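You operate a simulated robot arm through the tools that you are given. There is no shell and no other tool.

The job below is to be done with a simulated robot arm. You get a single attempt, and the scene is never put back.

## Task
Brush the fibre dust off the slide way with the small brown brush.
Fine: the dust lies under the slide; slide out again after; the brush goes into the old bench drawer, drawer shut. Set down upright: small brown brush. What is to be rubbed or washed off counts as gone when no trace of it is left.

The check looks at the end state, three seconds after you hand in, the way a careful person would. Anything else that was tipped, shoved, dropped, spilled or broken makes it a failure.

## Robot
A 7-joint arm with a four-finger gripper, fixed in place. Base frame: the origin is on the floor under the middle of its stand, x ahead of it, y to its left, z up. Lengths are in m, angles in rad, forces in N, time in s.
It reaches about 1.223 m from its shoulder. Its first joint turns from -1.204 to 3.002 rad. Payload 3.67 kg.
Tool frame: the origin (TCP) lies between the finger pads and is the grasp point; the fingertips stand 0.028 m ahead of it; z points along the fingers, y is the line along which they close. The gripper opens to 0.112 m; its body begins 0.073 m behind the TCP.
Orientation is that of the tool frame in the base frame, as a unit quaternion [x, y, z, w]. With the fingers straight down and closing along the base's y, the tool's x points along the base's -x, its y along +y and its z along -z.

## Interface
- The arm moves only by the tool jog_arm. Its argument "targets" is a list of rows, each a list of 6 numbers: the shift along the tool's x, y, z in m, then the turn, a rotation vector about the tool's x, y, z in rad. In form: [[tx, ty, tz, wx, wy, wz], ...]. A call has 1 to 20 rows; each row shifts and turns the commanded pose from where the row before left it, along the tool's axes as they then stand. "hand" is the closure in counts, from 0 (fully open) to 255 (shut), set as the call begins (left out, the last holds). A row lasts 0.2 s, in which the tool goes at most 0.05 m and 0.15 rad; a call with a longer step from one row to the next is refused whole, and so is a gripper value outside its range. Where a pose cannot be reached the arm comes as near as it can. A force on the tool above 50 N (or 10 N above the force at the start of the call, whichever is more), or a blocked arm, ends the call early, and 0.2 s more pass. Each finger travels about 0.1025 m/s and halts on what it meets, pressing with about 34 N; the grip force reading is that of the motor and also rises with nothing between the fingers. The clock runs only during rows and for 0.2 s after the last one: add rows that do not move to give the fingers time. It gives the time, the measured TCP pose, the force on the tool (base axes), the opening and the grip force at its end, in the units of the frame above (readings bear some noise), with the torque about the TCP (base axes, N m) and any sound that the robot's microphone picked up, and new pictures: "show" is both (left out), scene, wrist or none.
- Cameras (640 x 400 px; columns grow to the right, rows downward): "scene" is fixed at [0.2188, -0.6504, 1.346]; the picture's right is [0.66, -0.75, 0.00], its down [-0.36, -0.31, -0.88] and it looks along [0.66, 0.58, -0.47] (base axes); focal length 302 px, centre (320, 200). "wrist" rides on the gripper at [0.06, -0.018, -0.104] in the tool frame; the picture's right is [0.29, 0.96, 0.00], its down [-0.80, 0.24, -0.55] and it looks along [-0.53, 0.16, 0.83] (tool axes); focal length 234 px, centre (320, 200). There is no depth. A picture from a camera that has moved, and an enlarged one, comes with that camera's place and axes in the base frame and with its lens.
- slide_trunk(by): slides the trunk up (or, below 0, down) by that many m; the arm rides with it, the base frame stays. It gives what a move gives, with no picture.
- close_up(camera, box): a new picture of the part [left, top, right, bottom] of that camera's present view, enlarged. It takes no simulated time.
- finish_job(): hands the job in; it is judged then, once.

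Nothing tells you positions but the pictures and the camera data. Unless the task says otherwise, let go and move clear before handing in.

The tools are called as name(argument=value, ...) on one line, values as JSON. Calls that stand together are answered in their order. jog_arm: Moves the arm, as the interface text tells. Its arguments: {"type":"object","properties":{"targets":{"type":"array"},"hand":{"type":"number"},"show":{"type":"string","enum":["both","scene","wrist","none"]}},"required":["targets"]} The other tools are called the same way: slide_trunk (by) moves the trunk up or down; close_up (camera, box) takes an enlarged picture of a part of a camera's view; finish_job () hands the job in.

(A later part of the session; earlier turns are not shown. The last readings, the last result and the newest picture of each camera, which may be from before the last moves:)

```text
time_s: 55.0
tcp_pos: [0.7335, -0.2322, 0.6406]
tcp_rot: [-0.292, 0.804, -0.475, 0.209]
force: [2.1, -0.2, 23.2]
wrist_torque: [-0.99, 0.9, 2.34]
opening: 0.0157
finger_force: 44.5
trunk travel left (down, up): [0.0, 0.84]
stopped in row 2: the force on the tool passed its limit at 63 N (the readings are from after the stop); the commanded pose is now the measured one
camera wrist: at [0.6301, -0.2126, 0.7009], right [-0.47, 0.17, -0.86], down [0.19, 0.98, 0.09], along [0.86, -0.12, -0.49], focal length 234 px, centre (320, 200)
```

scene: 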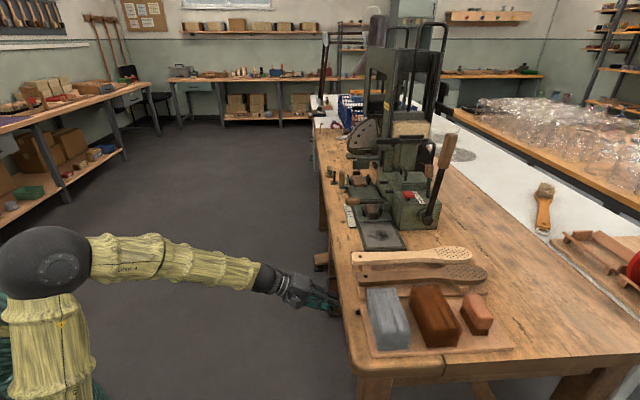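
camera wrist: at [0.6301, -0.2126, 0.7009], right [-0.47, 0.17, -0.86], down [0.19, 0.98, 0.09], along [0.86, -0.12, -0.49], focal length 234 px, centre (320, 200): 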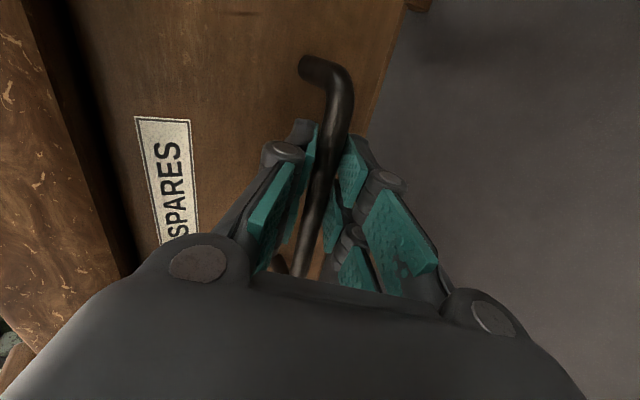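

The drawer resists, or the arm is being deflected. I'll open slightly and check whether the arm moves back freely.

jog_arm(targets=[[0, 0, 0, 0, 0, 0], [0, 0, 0, 0, 0, 0], [0, 0, 0, 0, 0, 0]], hand=150, show="none")

jog_arm(targets=[[0.0005, 0.0045, -0.0089, 0, 0, 0], [0.0005, 0.0045, -0.0089, 0, 0, 0], [0.0005, 0.0045, -0.0089, 0, 0, 0], [0.0005, 0.0045, -0.0089, 0, 0, 0], [0, 0, 0, 0, 0, 0]])

```text
time_s: 55.8
tcp_pos: [0.7338, -0.2311, 0.6358]
tcp_rot: [-0.292, 0.805, -0.473, 0.206]
force: [-0.6, 0.2, 0.3]
wrist_torque: [-0.03, 0.01, 0.02]
opening: 0.0459
finger_force: 0.0
trunk travel left (down, up): [0.0, 0.84]
```

```text
time_s: 57.0
tcp_pos: [0.7019, -0.2012, 0.6405]
tcp_rot: [-0.293, 0.804, -0.474, 0.209]
force: [-0.1, -0.7, -0.1]
wrist_torque: [0.02, 0.02, 0.05]
opening: 0.046
finger_force: 0.1
trunk travel left (down, up): [0.0, 0.84]
camera wrist: at [0.5995, -0.183, 0.6997], right [-0.47, 0.17, -0.86], down [0.19, 0.98, 0.09], along [0.86, -0.12, -0.5], focal length 234 px, centre (320, 200)
```

scene: 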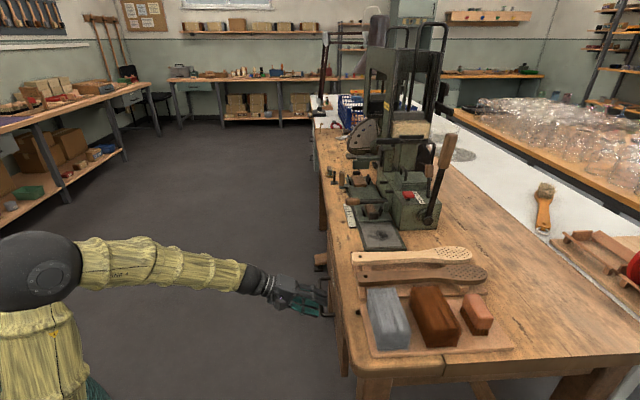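
wrist: 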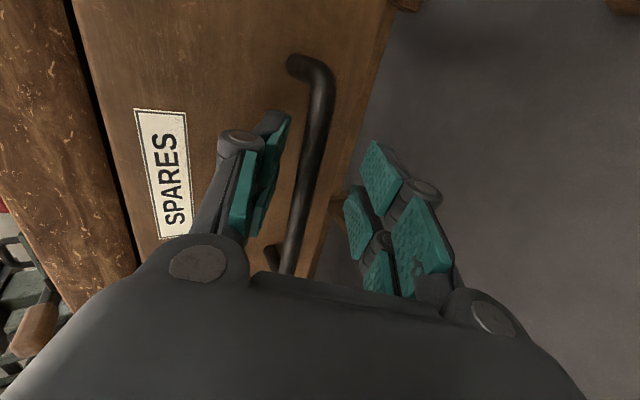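

close_up(camera="scene", box=[260, 230, 380, 350])

close_up(camera="wrist", box=[60, 20, 420, 300])

```text
3.33 times, centred on (320, 290) of scene
camera zoom: at [0.2188, -0.6504, 1.346], right [0.66, -0.75, 0.0], down [-0.36, -0.31, -0.88], along [0.66, 0.58, -0.47], focal length 1008 px, centre (320, -100)
```

zoom: 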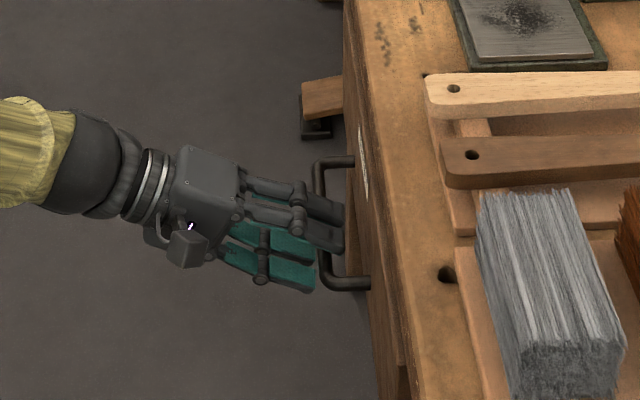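

```text
1.43 times, centred on (240, 160) of wrist
camera zoom: at [0.5995, -0.183, 0.6997], right [-0.47, 0.17, -0.86], down [0.19, 0.98, 0.09], along [0.86, -0.12, -0.5], focal length 334 px, centre (434, 257)
```

zoom: 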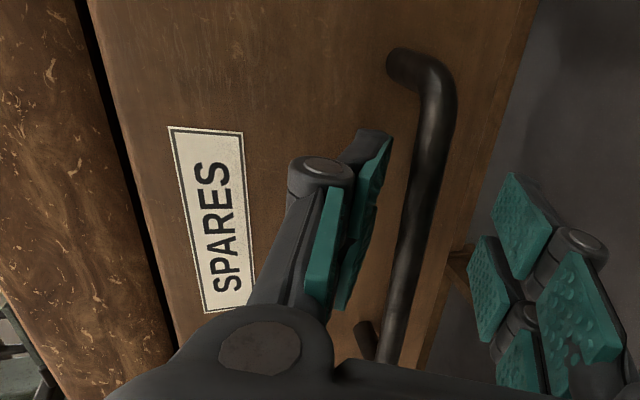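

The drawer actually slides easily: the upper fingers hooked the bar and it's now about 3 cm out. I'll keep pulling this way.

jog_arm(targets=[[0.0005, 0.0045, -0.0089, 0, 0, 0], [0.0005, 0.0045, -0.0089, 0, 0, 0], [0.0005, 0.0045, -0.0089, 0, 0, 0], [0.0005, 0.0045, -0.0089, 0, 0, 0], [0.0005, 0.0045, -0.0089, 0, 0, 0], [0.0005, 0.0045, -0.0089, 0, 0, 0], [0, 0, 0, 0, 0, 0]])

close_up(camera="scene", box=[260, 230, 380, 350])

```text
time_s: 58.6
tcp_pos: [0.6624, -0.1596, 0.6396]
tcp_rot: [-0.293, 0.804, -0.473, 0.207]
force: [-0.3, 0.6, -0.2]
wrist_torque: [-0.01, 0.04, 0.03]
opening: 0.0461
finger_force: 0.0
trunk travel left (down, up): [0.0, 0.84]
camera wrist: at [0.5595, -0.1416, 0.6994], right [-0.48, 0.17, -0.86], down [0.19, 0.98, 0.09], along [0.86, -0.12, -0.5], focal length 234 px, centre (320, 200)
```

scene: 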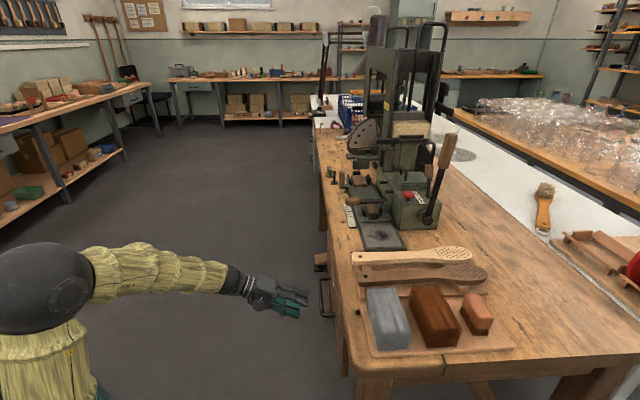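
wrist: 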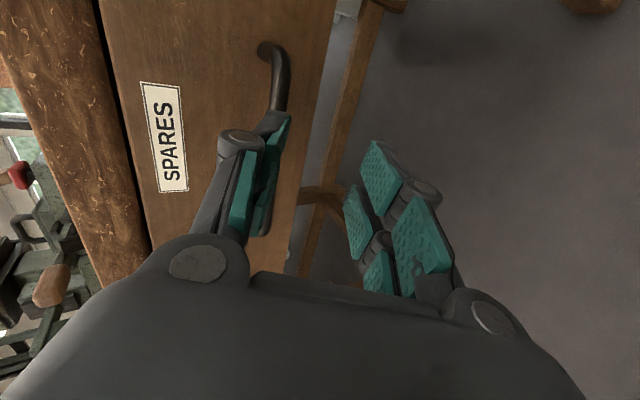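

```text
3.33 times, centred on (320, 290) of scene
camera zoom: at [0.2188, -0.6504, 1.346], right [0.66, -0.75, 0.0], down [-0.36, -0.31, -0.88], along [0.66, 0.58, -0.47], focal length 1008 px, centre (320, -100)
```

zoom: 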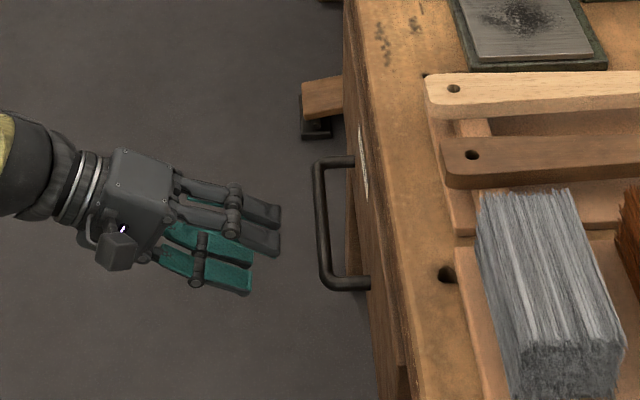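

The drawer broke free and slides now. I'll re-approach the bar at its new spot (n≈0.657) and grip it.

jog_arm(targets=[[-0.0206, -0.0097, -0.0062, 0, 0, 0], [-0.001, -0.0089, 0.0175, 0, 0, 0], [-0.001, -0.0089, 0.0175, 0, 0, 0], [-0.001, -0.0089, 0.0175, 0, 0, 0], [0, 0, 0, 0, 0, 0]], hand=165)

```text
time_s: 59.8
tcp_pos: [0.7188, -0.1911, 0.6471]
tcp_rot: [-0.291, 0.807, -0.471, 0.205]
force: [-0.2, 0.6, -0.1]
wrist_torque: [0.0, 0.01, -0.03]
opening: 0.0398
finger_force: 0.1
trunk travel left (down, up): [0.0, 0.84]
camera wrist: at [0.616, -0.1731, 0.7083], right [-0.48, 0.18, -0.86], down [0.19, 0.98, 0.1], along [0.86, -0.12, -0.5], focal length 234 px, centre (320, 200)
```

scene: 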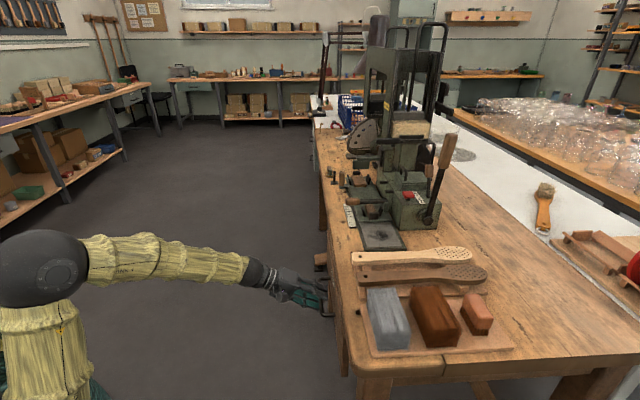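
wrist: 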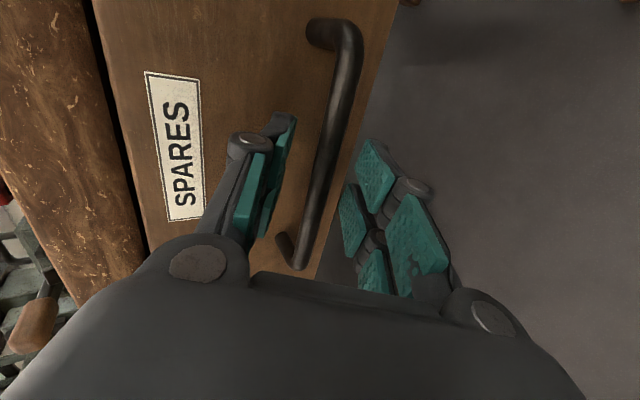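

jog_arm(targets=[[0, 0, 0, 0, 0, 0], [0, 0, 0, 0, 0, 0]], hand=255, show="wrist")

```text
time_s: 60.4
tcp_pos: [0.719, -0.1916, 0.6465]
tcp_rot: [-0.293, 0.807, -0.471, 0.206]
force: [-2.5, -3.3, -4.9]
wrist_torque: [-1.31, 1.48, 1.35]
opening: 0.0161
finger_force: 44.9
trunk travel left (down, up): [0.0, 0.84]
camera wrist: at [0.6158, -0.1725, 0.7078], right [-0.48, 0.18, -0.86], down [0.19, 0.98, 0.1], along [0.85, -0.12, -0.51], focal length 234 px, centre (320, 200)
```

wrist: 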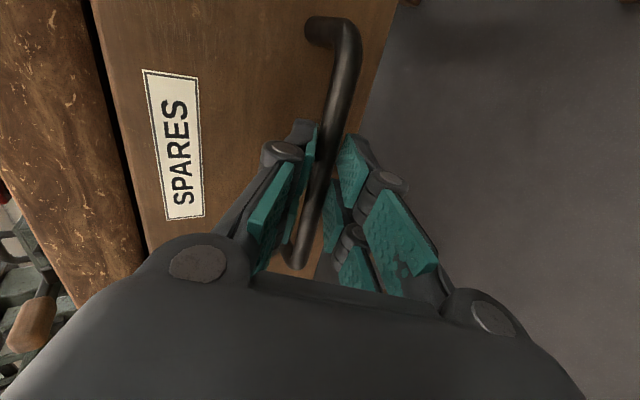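

jog_arm(targets=[[0.0002, 0.0018, -0.0036, 0, 0, 0], [0.0003, 0.0023, -0.0045, 0, 0, 0], [0.0003, 0.0023, -0.0045, 0, 0, 0], [0.0003, 0.0023, -0.0045, 0, 0, 0], [0, 0, 0, 0, 0, 0]])

```text
time_s: 61.6
tcp_pos: [0.7005, -0.1744, 0.6469]
tcp_rot: [-0.295, 0.805, -0.473, 0.203]
force: [-11.2, -9.5, -14.6]
wrist_torque: [-1.21, 1.6, 1.45]
opening: 0.0158
finger_force: 44.8
trunk travel left (down, up): [0.0, 0.84]
stopped in row 5: the force on the tool passed its limit at 52 N (the readings are from after the stop); the commanded pose is now the measured one
camera wrist: at [0.5999, -0.1558, 0.7078], right [-0.48, 0.17, -0.86], down [0.19, 0.98, 0.09], along [0.85, -0.12, -0.51], focal length 234 px, centre (320, 200)
```

scene: 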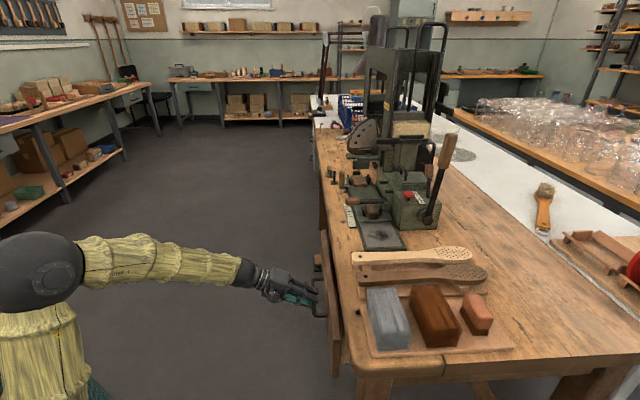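
wrist: 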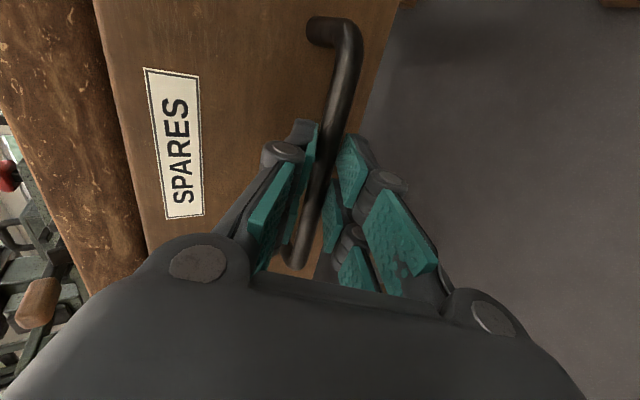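

The drawer is moving. I'll pull more slowly to keep the force under the limit.

jog_arm(targets=[[0.0002, 0.0014, -0.0027, 0, 0, 0], [0.0002, 0.0014, -0.0027, 0, 0, 0], [0.0002, 0.0014, -0.0027, 0, 0, 0], [0.0002, 0.0014, -0.0027, 0, 0, 0], [0.0002, 0.0014, -0.0027, 0, 0, 0], [0.0002, 0.0014, -0.0027, 0, 0, 0], [0.0002, 0.0014, -0.0027, 0, 0, 0], [0.0002, 0.0014, -0.0027, 0, 0, 0], [0.0002, 0.0014, -0.0027, 0, 0, 0], [0.0002, 0.0014, -0.0027, 0, 0, 0], [0.0002, 0.0014, -0.0027, 0, 0, 0], [0.0002, 0.0014, -0.0027, 0, 0, 0], [0.0002, 0.0014, -0.0027, 0, 0, 0], [0.0002, 0.0014, -0.0027, 0, 0, 0], [0.0002, 0.0014, -0.0027, 0, 0, 0], [0.0002, 0.0014, -0.0027, 0, 0, 0]])

```text
time_s: 65.0
tcp_pos: [0.6669, -0.1395, 0.6474]
tcp_rot: [-0.294, 0.805, -0.473, 0.204]
force: [-15.0, -16.6, -40.3]
wrist_torque: [-0.96, 1.92, 1.0]
opening: 0.0158
finger_force: 44.8
trunk travel left (down, up): [0.0, 0.84]
camera wrist: at [0.5661, -0.1216, 0.7079], right [-0.48, 0.17, -0.86], down [0.19, 0.98, 0.09], along [0.85, -0.12, -0.51], focal length 234 px, centre (320, 200)
```

scene: 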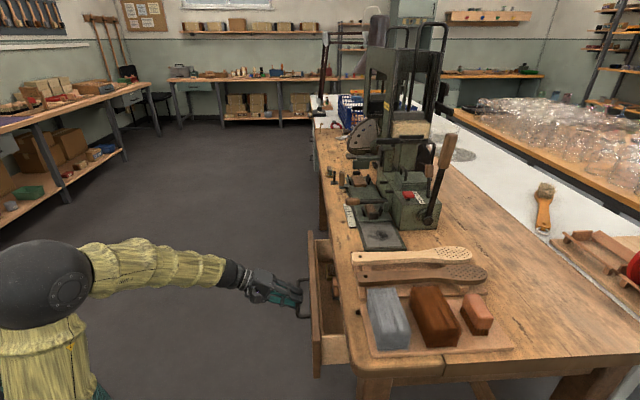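
wrist: 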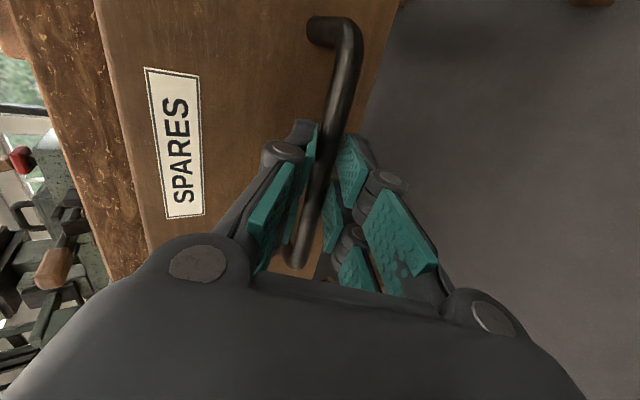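

The drawer is about 10 cm open. I'll ease the vertical and side load and continue.

jog_arm(targets=[[0.002, 0.003, -0.001, 0, 0, 0], [0.0012, 0.003, -0.0015, 0, 0, 0], [0.0002, 0.0015, -0.003, 0, 0, 0], [0.0002, 0.0015, -0.003, 0, 0, 0], [0.0002, 0.0015, -0.003, 0, 0, 0], [0.0002, 0.0015, -0.003, 0, 0, 0], [0.0002, 0.0015, -0.003, 0, 0, 0], [0.0002, 0.0015, -0.003, 0, 0, 0], [0.0002, 0.0015, -0.003, 0, 0, 0], [0.0002, 0.0015, -0.003, 0, 0, 0], [0.0002, 0.0015, -0.003, 0, 0, 0], [0.0002, 0.0015, -0.003, 0, 0, 0], [0.0002, 0.0015, -0.003, 0, 0, 0], [0.0002, 0.0015, -0.003, 0, 0, 0], [0.0002, 0.0015, -0.003, 0, 0, 0], [0.0002, 0.0015, -0.003, 0, 0, 0], [0.0002, 0.0015, -0.003, 0, 0, 0], [0.0002, 0.0015, -0.003, 0, 0, 0]])

```text
time_s: 68.8
tcp_pos: [0.6238, -0.0991, 0.6454]
tcp_rot: [-0.295, 0.804, -0.474, 0.205]
force: [23.6, 21.9, 27.5]
wrist_torque: [-1.6, 0.94, 1.76]
opening: 0.0156
finger_force: 45.1
trunk travel left (down, up): [0.0, 0.84]
camera wrist: at [0.5216, -0.0798, 0.7069], right [-0.48, 0.17, -0.86], down [0.19, 0.98, 0.09], along [0.86, -0.12, -0.5], focal length 234 px, centre (320, 200)
```

scene: 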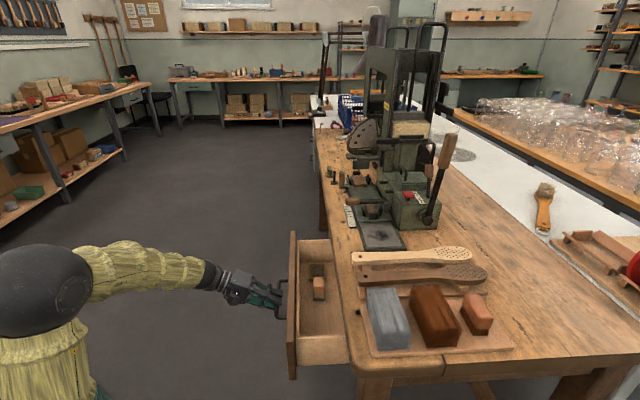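
wrist: 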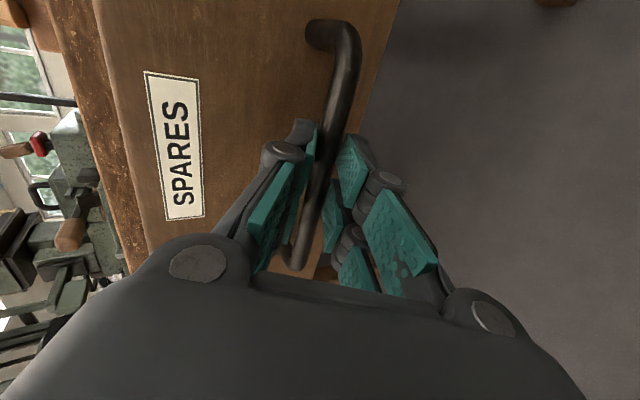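

close_up(camera="scene", box=[270, 220, 390, 390])

```text
2.35 times, centred on (330, 305) of scene
camera zoom: at [0.2188, -0.6504, 1.346], right [0.66, -0.75, 0.0], down [-0.36, -0.31, -0.88], along [0.66, 0.58, -0.47], focal length 712 px, centre (296, -47)
```

zoom: 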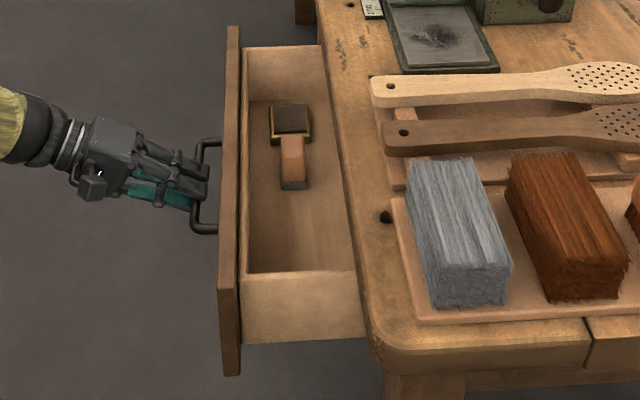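

The drawer is about 16 cm open and already holds a small item at mid-length, which I must not disturb. I'll open it a bit more for hand clearance.

jog_arm(targets=[[-0.0018, -0.0008, -0.0035, 0, 0, 0], [-0.0008, -0.0005, -0.0035, 0, 0, 0], [0.0002, 0.0015, -0.003, 0, 0, 0], [0.0002, 0.0015, -0.003, 0, 0, 0], [0.0002, 0.0015, -0.003, 0, 0, 0], [0.0002, 0.0015, -0.003, 0, 0, 0], [0.0002, 0.0015, -0.003, 0, 0, 0], [0.0002, 0.0015, -0.003, 0, 0, 0], [0.0002, 0.0015, -0.003, 0, 0, 0], [0.0002, 0.0015, -0.003, 0, 0, 0], [0.0002, 0.0015, -0.003, 0, 0, 0], [0.0002, 0.0015, -0.003, 0, 0, 0], [0.0002, 0.0015, -0.003, 0, 0, 0], [0.0002, 0.0015, -0.003, 0, 0, 0], [0.0002, 0.0015, -0.003, 0, 0, 0], [0.0002, 0.0015, -0.003, 0, 0, 0]])

```text
time_s: 70.4
tcp_pos: [0.6082, -0.0837, 0.6458]
tcp_rot: [-0.297, 0.805, -0.474, 0.201]
force: [-6.8, -5.8, -16.0]
wrist_torque: [-1.23, 1.67, 1.47]
opening: 0.0156
finger_force: 45.1
trunk travel left (down, up): [0.0, 0.84]
stopped in row 8: the force on the tool passed its limit at 54 N (the readings are from after the stop); the commanded pose is now the measured one
camera wrist: at [0.5073, -0.0643, 0.7082], right [-0.49, 0.17, -0.86], down [0.19, 0.98, 0.08], along [0.85, -0.12, -0.51], focal length 234 px, centre (320, 200)
```

scene: 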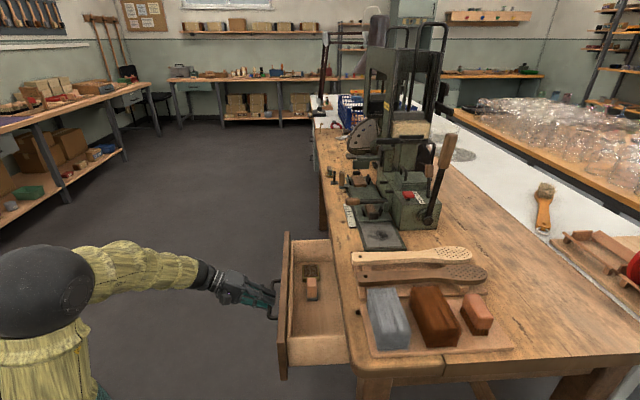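
wrist: 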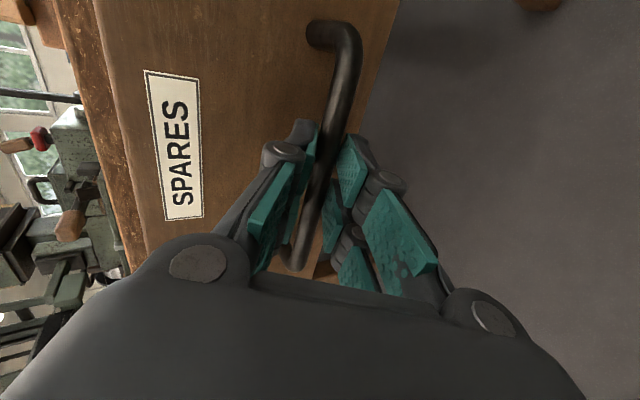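

jog_arm(targets=[[0.0002, 0.0012, -0.0024, 0, 0, 0], [0.0002, 0.0012, -0.0024, 0, 0, 0], [0.0002, 0.0012, -0.0024, 0, 0, 0], [0.0002, 0.0012, -0.0024, 0, 0, 0], [0.0002, 0.0012, -0.0024, 0, 0, 0], [0.0002, 0.0012, -0.0024, 0, 0, 0], [0.0002, 0.0012, -0.0024, 0, 0, 0], [0.0002, 0.0012, -0.0024, 0, 0, 0], [0.0002, 0.0012, -0.0024, 0, 0, 0], [0.0002, 0.0012, -0.0024, 0, 0, 0], [0.0002, 0.0012, -0.0024, 0, 0, 0], [0.0002, 0.0012, -0.0024, 0, 0, 0]])

close_up(camera="scene", box=[260, 220, 380, 390])

```text
time_s: 73.0
tcp_pos: [0.5869, -0.0603, 0.6468]
tcp_rot: [-0.295, 0.805, -0.473, 0.201]
force: [-12.5, -12.7, -44.6]
wrist_torque: [-1.11, 2.04, 0.55]
opening: 0.0154
finger_force: 45.1
trunk travel left (down, up): [0.0, 0.84]
camera wrist: at [0.4848, -0.0418, 0.7082], right [-0.49, 0.17, -0.86], down [0.19, 0.98, 0.09], along [0.85, -0.12, -0.51], focal length 234 px, centre (320, 200)
```

scene: 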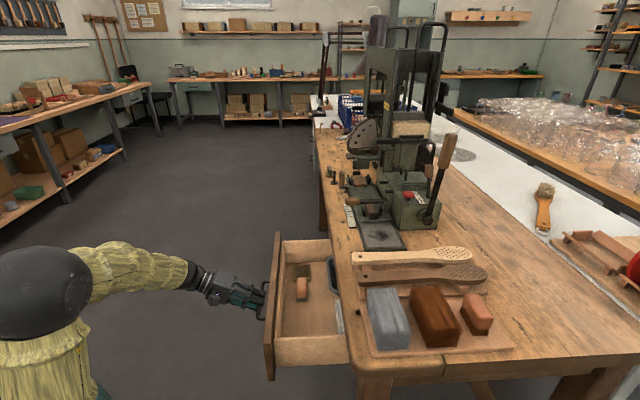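
wrist: 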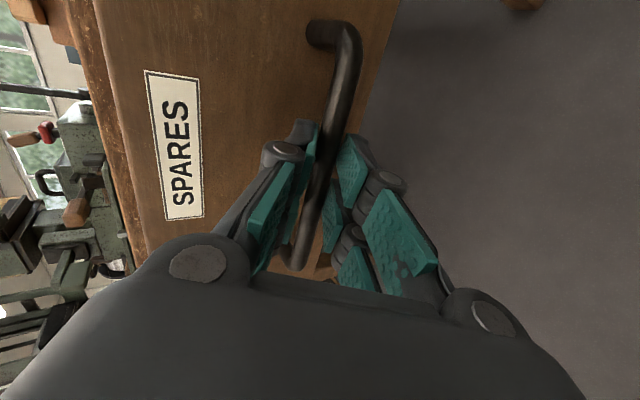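

```text
2.35 times, centred on (320, 305) of scene
camera zoom: at [0.2188, -0.6504, 1.346], right [0.66, -0.75, 0.0], down [-0.36, -0.31, -0.88], along [0.66, 0.58, -0.47], focal length 712 px, centre (320, -47)
```

zoom: 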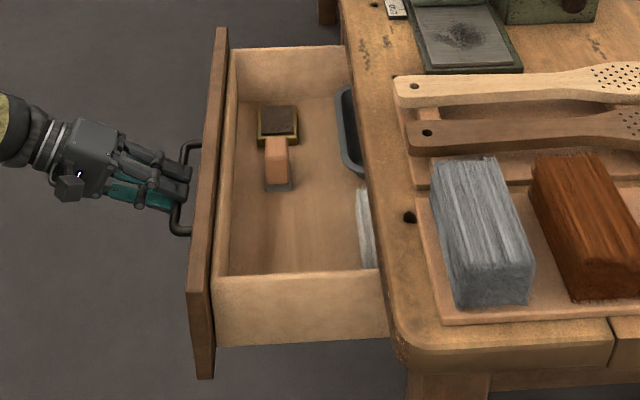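

The drawer is open about 21 cm, with clear floor near its left (−u) end. I'll release the handle and back straight out along the fingers.

jog_arm(targets=[[0, 0, 0, 0, 0, 0], [0, 0, 0, 0, 0, 0], [0, 0, -0.02, 0, 0, 0], [0, 0, -0.03, 0, 0, 0], [0, 0, -0.04, 0, 0, 0], [0, 0, 0, 0, 0, 0]], hand=150)

close_up(camera="scene", box=[240, 220, 360, 390])

```text
time_s: 74.4
tcp_pos: [0.5314, -0.0005, 0.6931]
tcp_rot: [-0.294, 0.805, -0.474, 0.202]
force: [-0.5, 0.1, 0.0]
wrist_torque: [-0.01, 0.0, 0.03]
opening: 0.0461
finger_force: 0.0
trunk travel left (down, up): [0.0, 0.84]
camera wrist: at [0.4297, 0.0184, 0.7542], right [-0.48, 0.17, -0.86], down [0.19, 0.98, 0.09], along [0.85, -0.12, -0.51], focal length 234 px, centre (320, 200)
```

scene: 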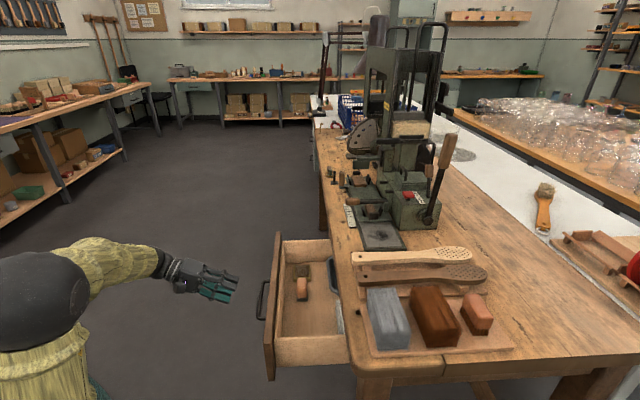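
wrist: 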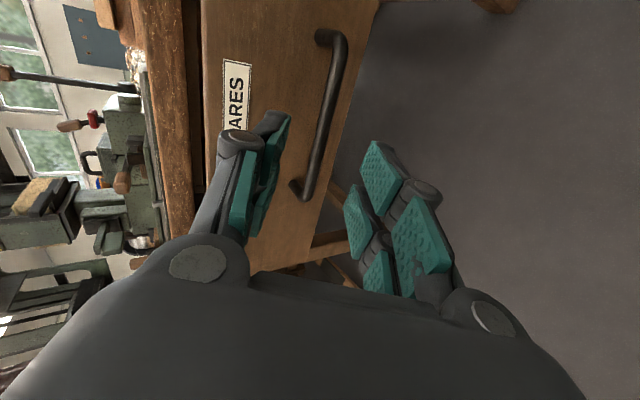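

```text
2.35 times, centred on (300, 305) of scene
camera zoom: at [0.2188, -0.6504, 1.346], right [0.66, -0.75, 0.0], down [-0.36, -0.31, -0.88], along [0.66, 0.58, -0.47], focal length 712 px, centre (367, -47)
```

zoom: 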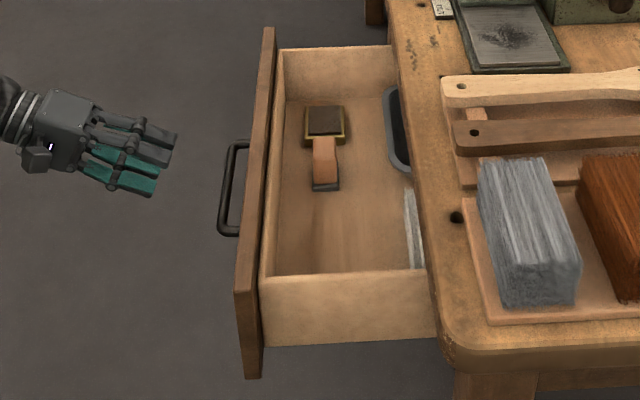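

close_up(camera="scene", box=[440, 270, 520, 350])

slide_trunk(by=0.3)

```text
5.00 times, centred on (480, 310) of scene
camera zoom: at [0.2188, -0.6504, 1.346], right [0.66, -0.75, 0.0], down [-0.36, -0.31, -0.88], along [0.66, 0.58, -0.47], focal length 1512 px, centre (-480, -350)
```

zoom: 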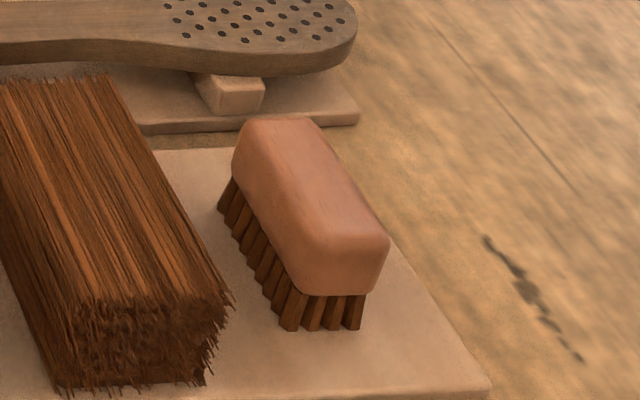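

```text
time_s: 77.4
tcp_pos: [0.5324, -0.0008, 0.9926]
tcp_rot: [-0.293, 0.805, -0.475, 0.202]
force: [0.3, -0.9, -0.6]
wrist_torque: [0.01, -0.02, -0.01]
opening: 0.046
finger_force: 0.0
trunk travel left (down, up): [-0.3, 0.54]
```

The brush body is about 37 × 70 × 25 mm with ~18 mm bristles. I'll grip it by its ends, with the fingers closing along the bench. First I'm raising the trunk and turning the hand to point down again.

slide_trunk(by=0.15)

jog_arm(targets=[[0, 0, 0, -0.1355, 0, 0], [0, 0, 0, -0.1355, 0, 0], [0, 0, 0, -0.1355, 0, 0], [0, 0, 0, -0.1355, 0, 0], [0, 0, 0, -0.1355, 0, 0], [0, 0, 0, -0.1355, 0, 0], [0, 0, 0, -0.1355, 0, 0], [0, 0, 0, -0.1355, 0, 0], [0, 0, 0, 0, 0, 0]], hand=54)

```text
time_s: 79.2
tcp_pos: [0.5313, -0.0007, 1.1418]
tcp_rot: [-0.294, 0.805, -0.474, 0.202]
force: [-0.6, 0.7, 0.1]
wrist_torque: [0.01, 0.02, 0.01]
opening: 0.0463
finger_force: 0.0
trunk travel left (down, up): [-0.45, 0.39]
```

```text
time_s: 81.2
tcp_pos: [0.5316, -0.0004, 1.1433]
tcp_rot: [-0.356, 0.934, 0.008, 0.022]
force: [0.3, 0.2, 0.4]
wrist_torque: [-0.02, 0.01, 0.01]
opening: 0.0884
finger_force: 0.0
trunk travel left (down, up): [-0.45, 0.39]
camera wrist: at [0.4964, -0.0586, 1.2434], right [-0.85, 0.52, -0.01], down [0.42, 0.69, 0.59], along [0.32, 0.5, -0.81], focal length 234 px, centre (320, 200)
```

scene: 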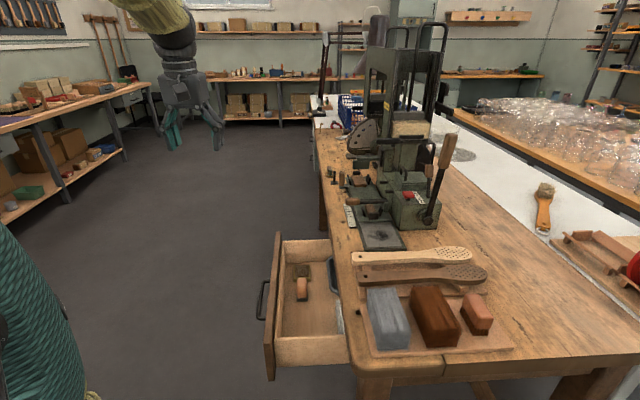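
wrist: 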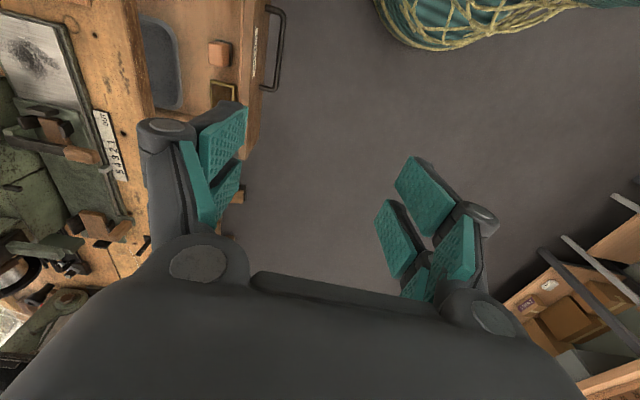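

Now I'll travel over to the brush, high above the bench.

jog_arm(targets=[[0.013, -0.0408, 0, 0, 0, 0], [0.013, -0.0408, 0, 0, 0, 0], [0.013, -0.0408, 0, 0, 0, 0], [0.013, -0.0408, 0, 0, 0, 0], [0.013, -0.0408, 0, 0, 0, 0], [0.013, -0.0408, 0, 0, 0, 0], [0.013, -0.0408, 0, 0, 0, 0], [0.013, -0.0408, 0, 0, 0, 0], [0.013, -0.0408, 0, 0, 0, 0], [0.013, -0.0408, 0, 0, 0, 0], [0.013, -0.0408, 0, 0, 0, 0], [0.013, -0.0408, 0, 0, 0, 0], [0.013, -0.0408, 0, 0, 0, 0], [0.013, -0.0408, 0, 0, 0, 0], [0.013, -0.0408, 0, 0, 0, 0], [0, 0, 0, 0, 0, 0]])

```text
time_s: 84.5
tcp_pos: [0.7921, -0.5853, 1.1329]
tcp_rot: [-0.357, 0.934, 0.008, 0.022]
force: [0.2, 0.1, -0.6]
wrist_torque: [-0.03, 0.03, -0.02]
opening: 0.0882
finger_force: 0.0
trunk travel left (down, up): [-0.45, 0.39]
camera wrist: at [0.7558, -0.6435, 1.2337], right [-0.85, 0.52, -0.01], down [0.41, 0.69, 0.59], along [0.32, 0.5, -0.81], focal length 234 px, centre (320, 200)
```

scene: 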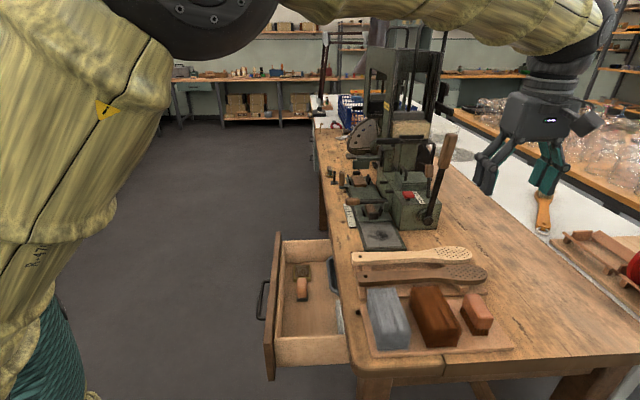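
wrist: 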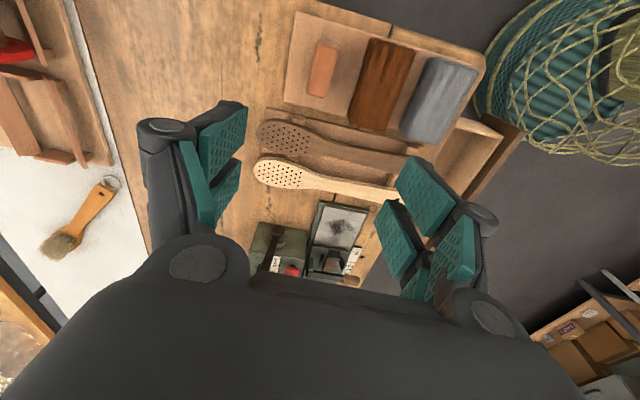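

close_up(camera="wrist", box=[260, 10, 420, 200])

close_up(camera="wrist", box=[240, 190, 400, 290])

```text
2.11 times, centred on (340, 105) of wrist
camera zoom: at [0.7558, -0.6435, 1.2337], right [-0.85, 0.52, -0.01], down [0.41, 0.69, 0.59], along [0.32, 0.5, -0.81], focal length 493 px, centre (278, 400)
```

zoom: 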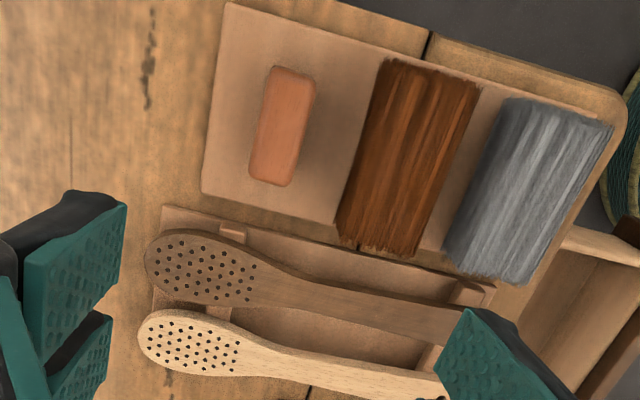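

```text
4.00 times, centred on (320, 240) of wrist
camera zoom: at [0.7558, -0.6435, 1.2337], right [-0.85, 0.52, -0.01], down [0.41, 0.69, 0.59], along [0.32, 0.5, -0.81], focal length 937 px, centre (320, 40)
```

zoom: 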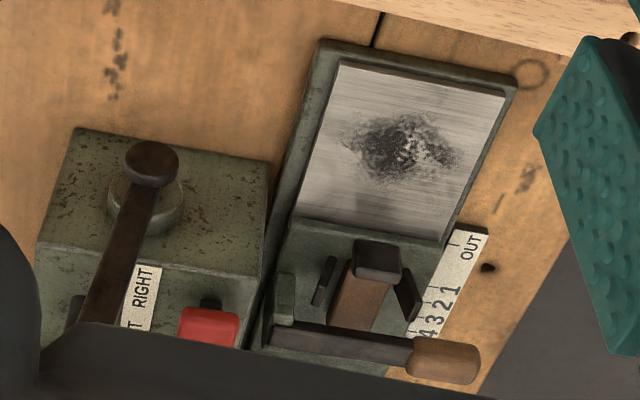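

I have a clean top view. The brush is centred near (0.788, -0.599) and aligned with the bench, and the dust spans n 0.81–0.89, u 0.436–0.50. I'll turn the hand so the fingers close along the brush's length.

jog_arm(targets=[[0, 0, 0, 0, 0.047, 0], [0, 0, 0, 0, 0, 0.126], [0, 0, 0, 0, 0, 0.126], [0, 0, 0, 0, 0, 0.126], [0, 0, 0, 0, 0, 0.126], [0, 0, 0, 0, 0, 0.126], [0, 0, 0, 0, 0, 0.126], [0, 0, 0, 0, 0, 0.126], [0, 0, 0, 0, 0, 0.126], [0, 0, 0, 0, 0, 0.126], [0, 0, 0, 0, 0, 0.126], [0, 0, 0, 0, 0, 0.126], [0, 0, 0, 0, 0, 0.126], [0, 0, 0, 0, 0, 0]])

```text
time_s: 87.5
tcp_pos: [0.7941, -0.5876, 1.1333]
tcp_rot: [0.383, 0.924, 0.002, -0.002]
force: [0.3, 0.1, 0.1]
wrist_torque: [0.03, 0.0, 0.0]
opening: 0.0884
finger_force: 0.0
trunk travel left (down, up): [-0.45, 0.39]
camera wrist: at [0.7397, -0.5594, 1.2356], right [0.47, 0.88, 0.0], down [0.73, -0.39, 0.55], along [0.49, -0.26, -0.83], focal length 234 px, centre (320, 200)
```

scene: 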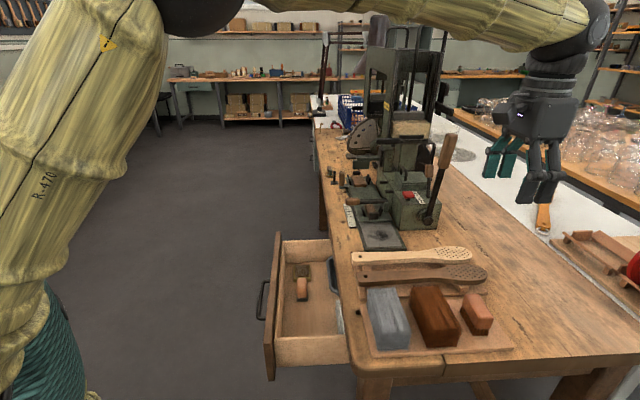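
wrist: 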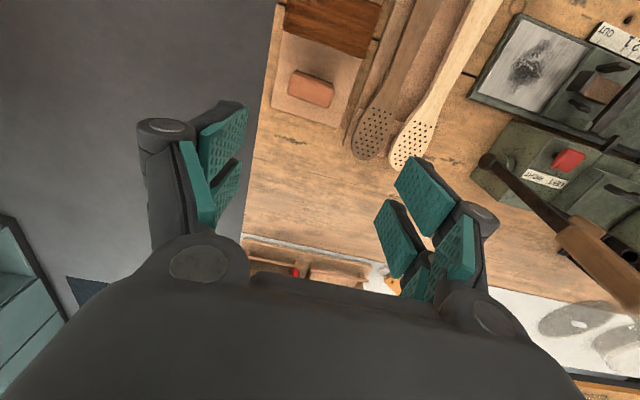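

close_up(camera="wrist", box=[260, 50, 360, 130])

```text
5.00 times, centred on (310, 90) of wrist
camera zoom: at [0.7397, -0.5594, 1.2356], right [0.47, 0.88, 0.0], down [0.73, -0.39, 0.55], along [0.49, -0.26, -0.83], focal length 1171 px, centre (370, 750)
```

zoom: 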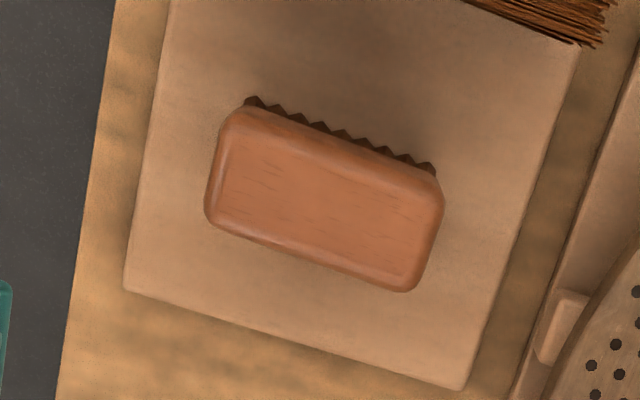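

Position confirmed. I'll descend toward the brush.

jog_arm(targets=[[-0.005, -0.0135, 0.02, 0, 0, 0], [0, 0, 0.045, 0, 0, 0], [0, 0, 0.045, 0, 0, 0], [0, 0, 0.045, 0, 0, 0], [0, 0, 0.045, 0, 0, 0], [0, 0, 0, 0, 0, 0]])

```text
time_s: 89.0
tcp_pos: [0.7905, -0.6004, 0.933]
tcp_rot: [0.382, 0.924, 0.0, -0.001]
force: [-0.7, 0.1, 0.5]
wrist_torque: [0.01, -0.02, -0.01]
opening: 0.0885
finger_force: 0.0
trunk travel left (down, up): [-0.45, 0.39]
camera wrist: at [0.7353, -0.5719, 1.0374], right [0.47, 0.88, 0.0], down [0.73, -0.39, 0.55], along [0.49, -0.26, -0.83], focal length 234 px, centre (320, 200)
```

scene: 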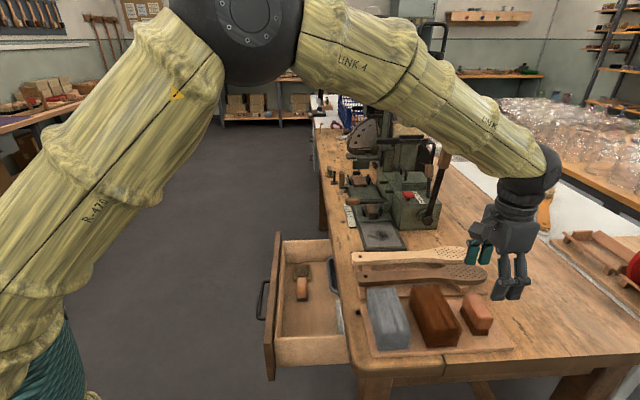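
wrist: 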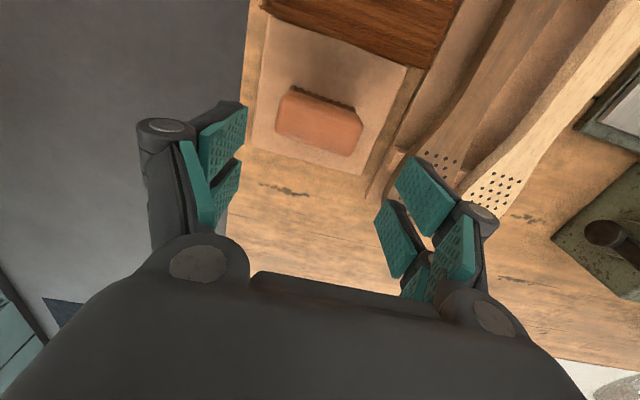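

jog_arm(targets=[[0.004, -0.001, 0.03, 0, 0, 0], [0, 0, 0.03, 0, 0, 0], [0, 0, 0.025, 0, 0, 0], [0, 0, 0.014, 0, 0, 0], [0, 0, 0, 0, 0, 0]])

```text
time_s: 90.2
tcp_pos: [0.7819, -0.5981, 0.8332]
tcp_rot: [0.382, 0.924, 0.0, -0.001]
force: [-0.5, -0.5, -0.5]
wrist_torque: [-0.04, 0.02, -0.03]
opening: 0.0883
finger_force: 0.1
trunk travel left (down, up): [-0.45, 0.39]
camera wrist: at [0.7286, -0.5691, 0.9366], right [0.47, 0.88, 0.0], down [0.73, -0.39, 0.55], along [0.49, -0.26, -0.83], focal length 234 px, centre (320, 200)
```

scene: 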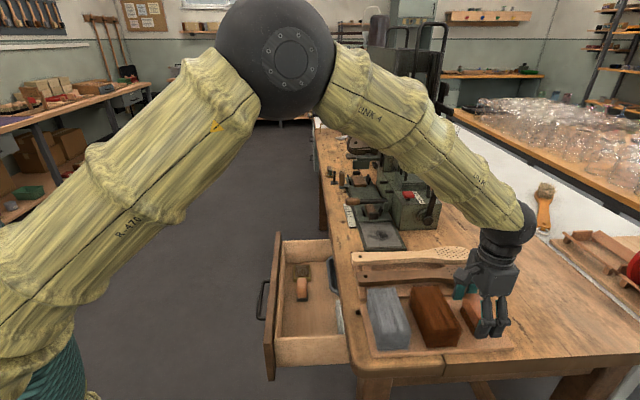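
wrist: 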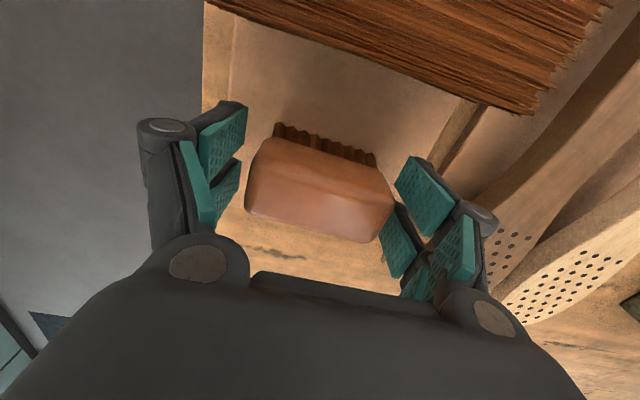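

The brush is between the fingers. Closing.

jog_arm(targets=[[0, 0, 0, 0, 0, 0], [0, 0, 0, 0, 0, 0], [0, 0, 0, 0, 0, 0]], hand=255)

```text
time_s: 91.0
tcp_pos: [0.7831, -0.5975, 0.8346]
tcp_rot: [0.382, 0.924, -0.001, 0.0]
force: [1.2, 0.8, 1.1]
wrist_torque: [0.05, -0.04, -0.05]
opening: 0.0719
finger_force: 33.8
trunk travel left (down, up): [-0.45, 0.39]
camera wrist: at [0.7286, -0.569, 0.9368], right [0.47, 0.88, 0.0], down [0.73, -0.39, 0.55], along [0.49, -0.26, -0.83], focal length 234 px, centre (320, 200)
```

scene: 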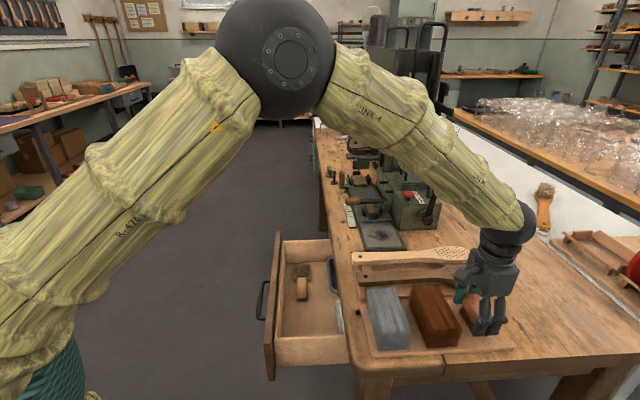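
wrist: 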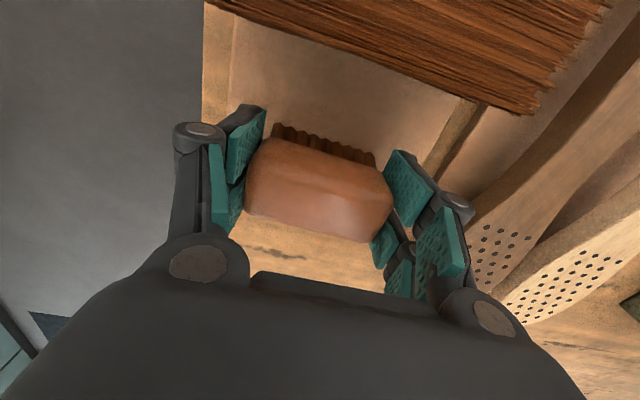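

Gripped. Lifting and carrying it over the exposed way.

jog_arm(targets=[[0, 0, -0.02, 0, 0, 0], [0, 0, -0.04, 0, 0, 0], [0, 0, -0.045, 0, 0, 0], [0.0196, 0.037, 0, 0, 0, 0], [0.0196, 0.037, 0, 0, 0, 0], [0.0196, 0.037, 0, 0, 0, 0], [0.0196, 0.037, 0, 0, 0, 0], [0.0196, 0.037, 0, 0, 0, 0], [0.0196, 0.037, 0, 0, 0, 0], [0.0196, 0.037, 0, 0, 0, 0], [0.0196, 0.037, 0, 0, 0, 0], [0.0196, 0.037, 0, 0, 0, 0], [0, 0, 0, 0, 0, 0]])

```text
time_s: 93.8
tcp_pos: [0.8908, -0.2391, 0.9421]
tcp_rot: [0.381, 0.924, 0.0, -0.001]
force: [0.0, -0.8, -0.5]
wrist_torque: [0.02, 0.0, 0.01]
opening: 0.0713
finger_force: 34.1
trunk travel left (down, up): [-0.45, 0.39]
camera wrist: at [0.8364, -0.2115, 1.045], right [0.47, 0.88, 0.0], down [0.73, -0.39, 0.55], along [0.49, -0.26, -0.83], focal length 234 px, centre (320, 200)
```

scene: 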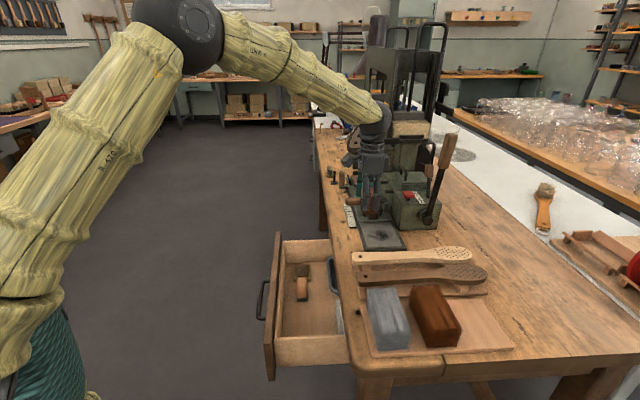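
wrist: 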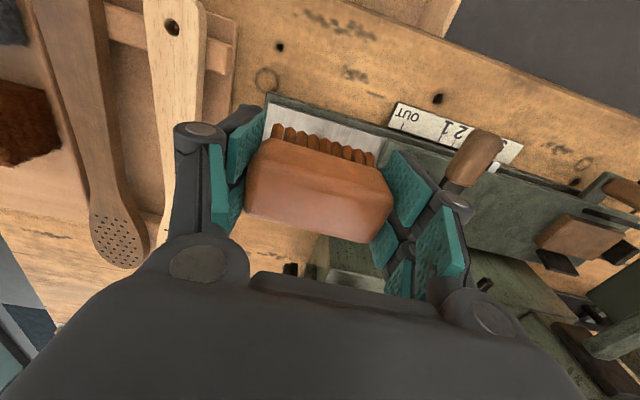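

The brush is above the way. I'll lower it onto the near edge of the dust region, checking the contact force.

jog_arm(targets=[[-0.016, 0.005, 0.01, 0, 0, 0], [0, 0, 0.03, 0, 0, 0], [0, 0, 0.03, 0, 0, 0], [0, 0, 0.02, 0, 0, 0], [0, 0, 0.01, 0, 0, 0], [0, 0, 0, 0, 0, 0]])

close_up(camera="scene", box=[335, 180, 425, 260])

```text
time_s: 95.2
tcp_pos: [0.9091, -0.2454, 0.8394]
tcp_rot: [0.382, 0.924, -0.001, 0.001]
force: [2.3, 0.0, 10.4]
wrist_torque: [-0.1, 0.11, 0.03]
opening: 0.0717
finger_force: 33.7
trunk travel left (down, up): [-0.45, 0.39]
camera wrist: at [0.8543, -0.217, 0.9428], right [0.47, 0.88, 0.0], down [0.73, -0.39, 0.56], along [0.49, -0.26, -0.83], focal length 234 px, centre (320, 200)
```

scene: 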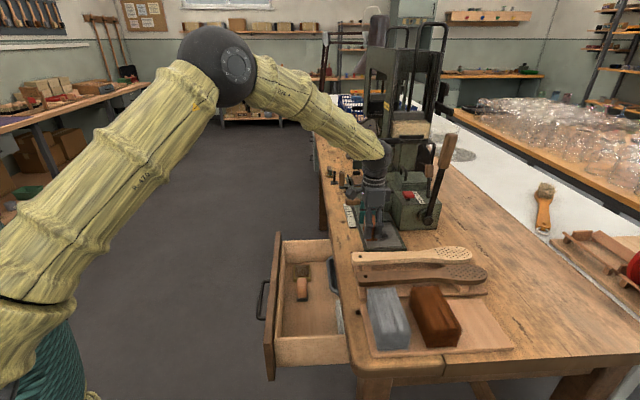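
wrist: 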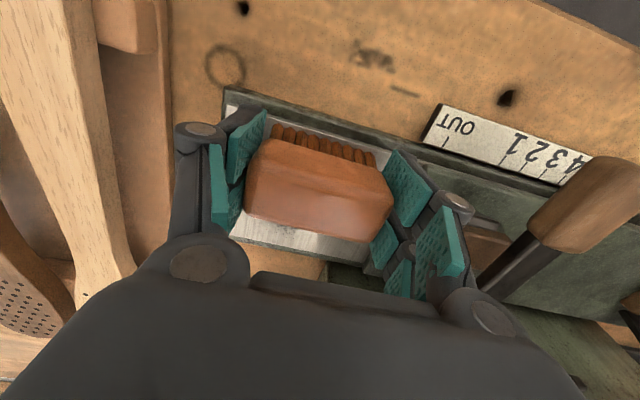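

```text
5.00 times, centred on (380, 220) of scene
camera zoom: at [0.2188, -0.6504, 1.346], right [0.66, -0.75, 0.0], down [-0.36, -0.31, -0.88], along [0.66, 0.58, -0.47], focal length 1512 px, centre (20, 100)
```

zoom: 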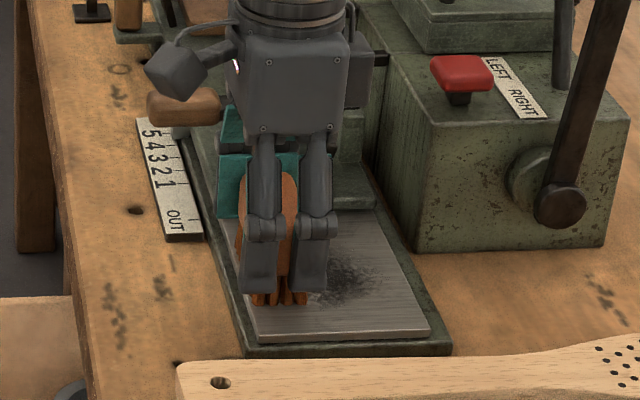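

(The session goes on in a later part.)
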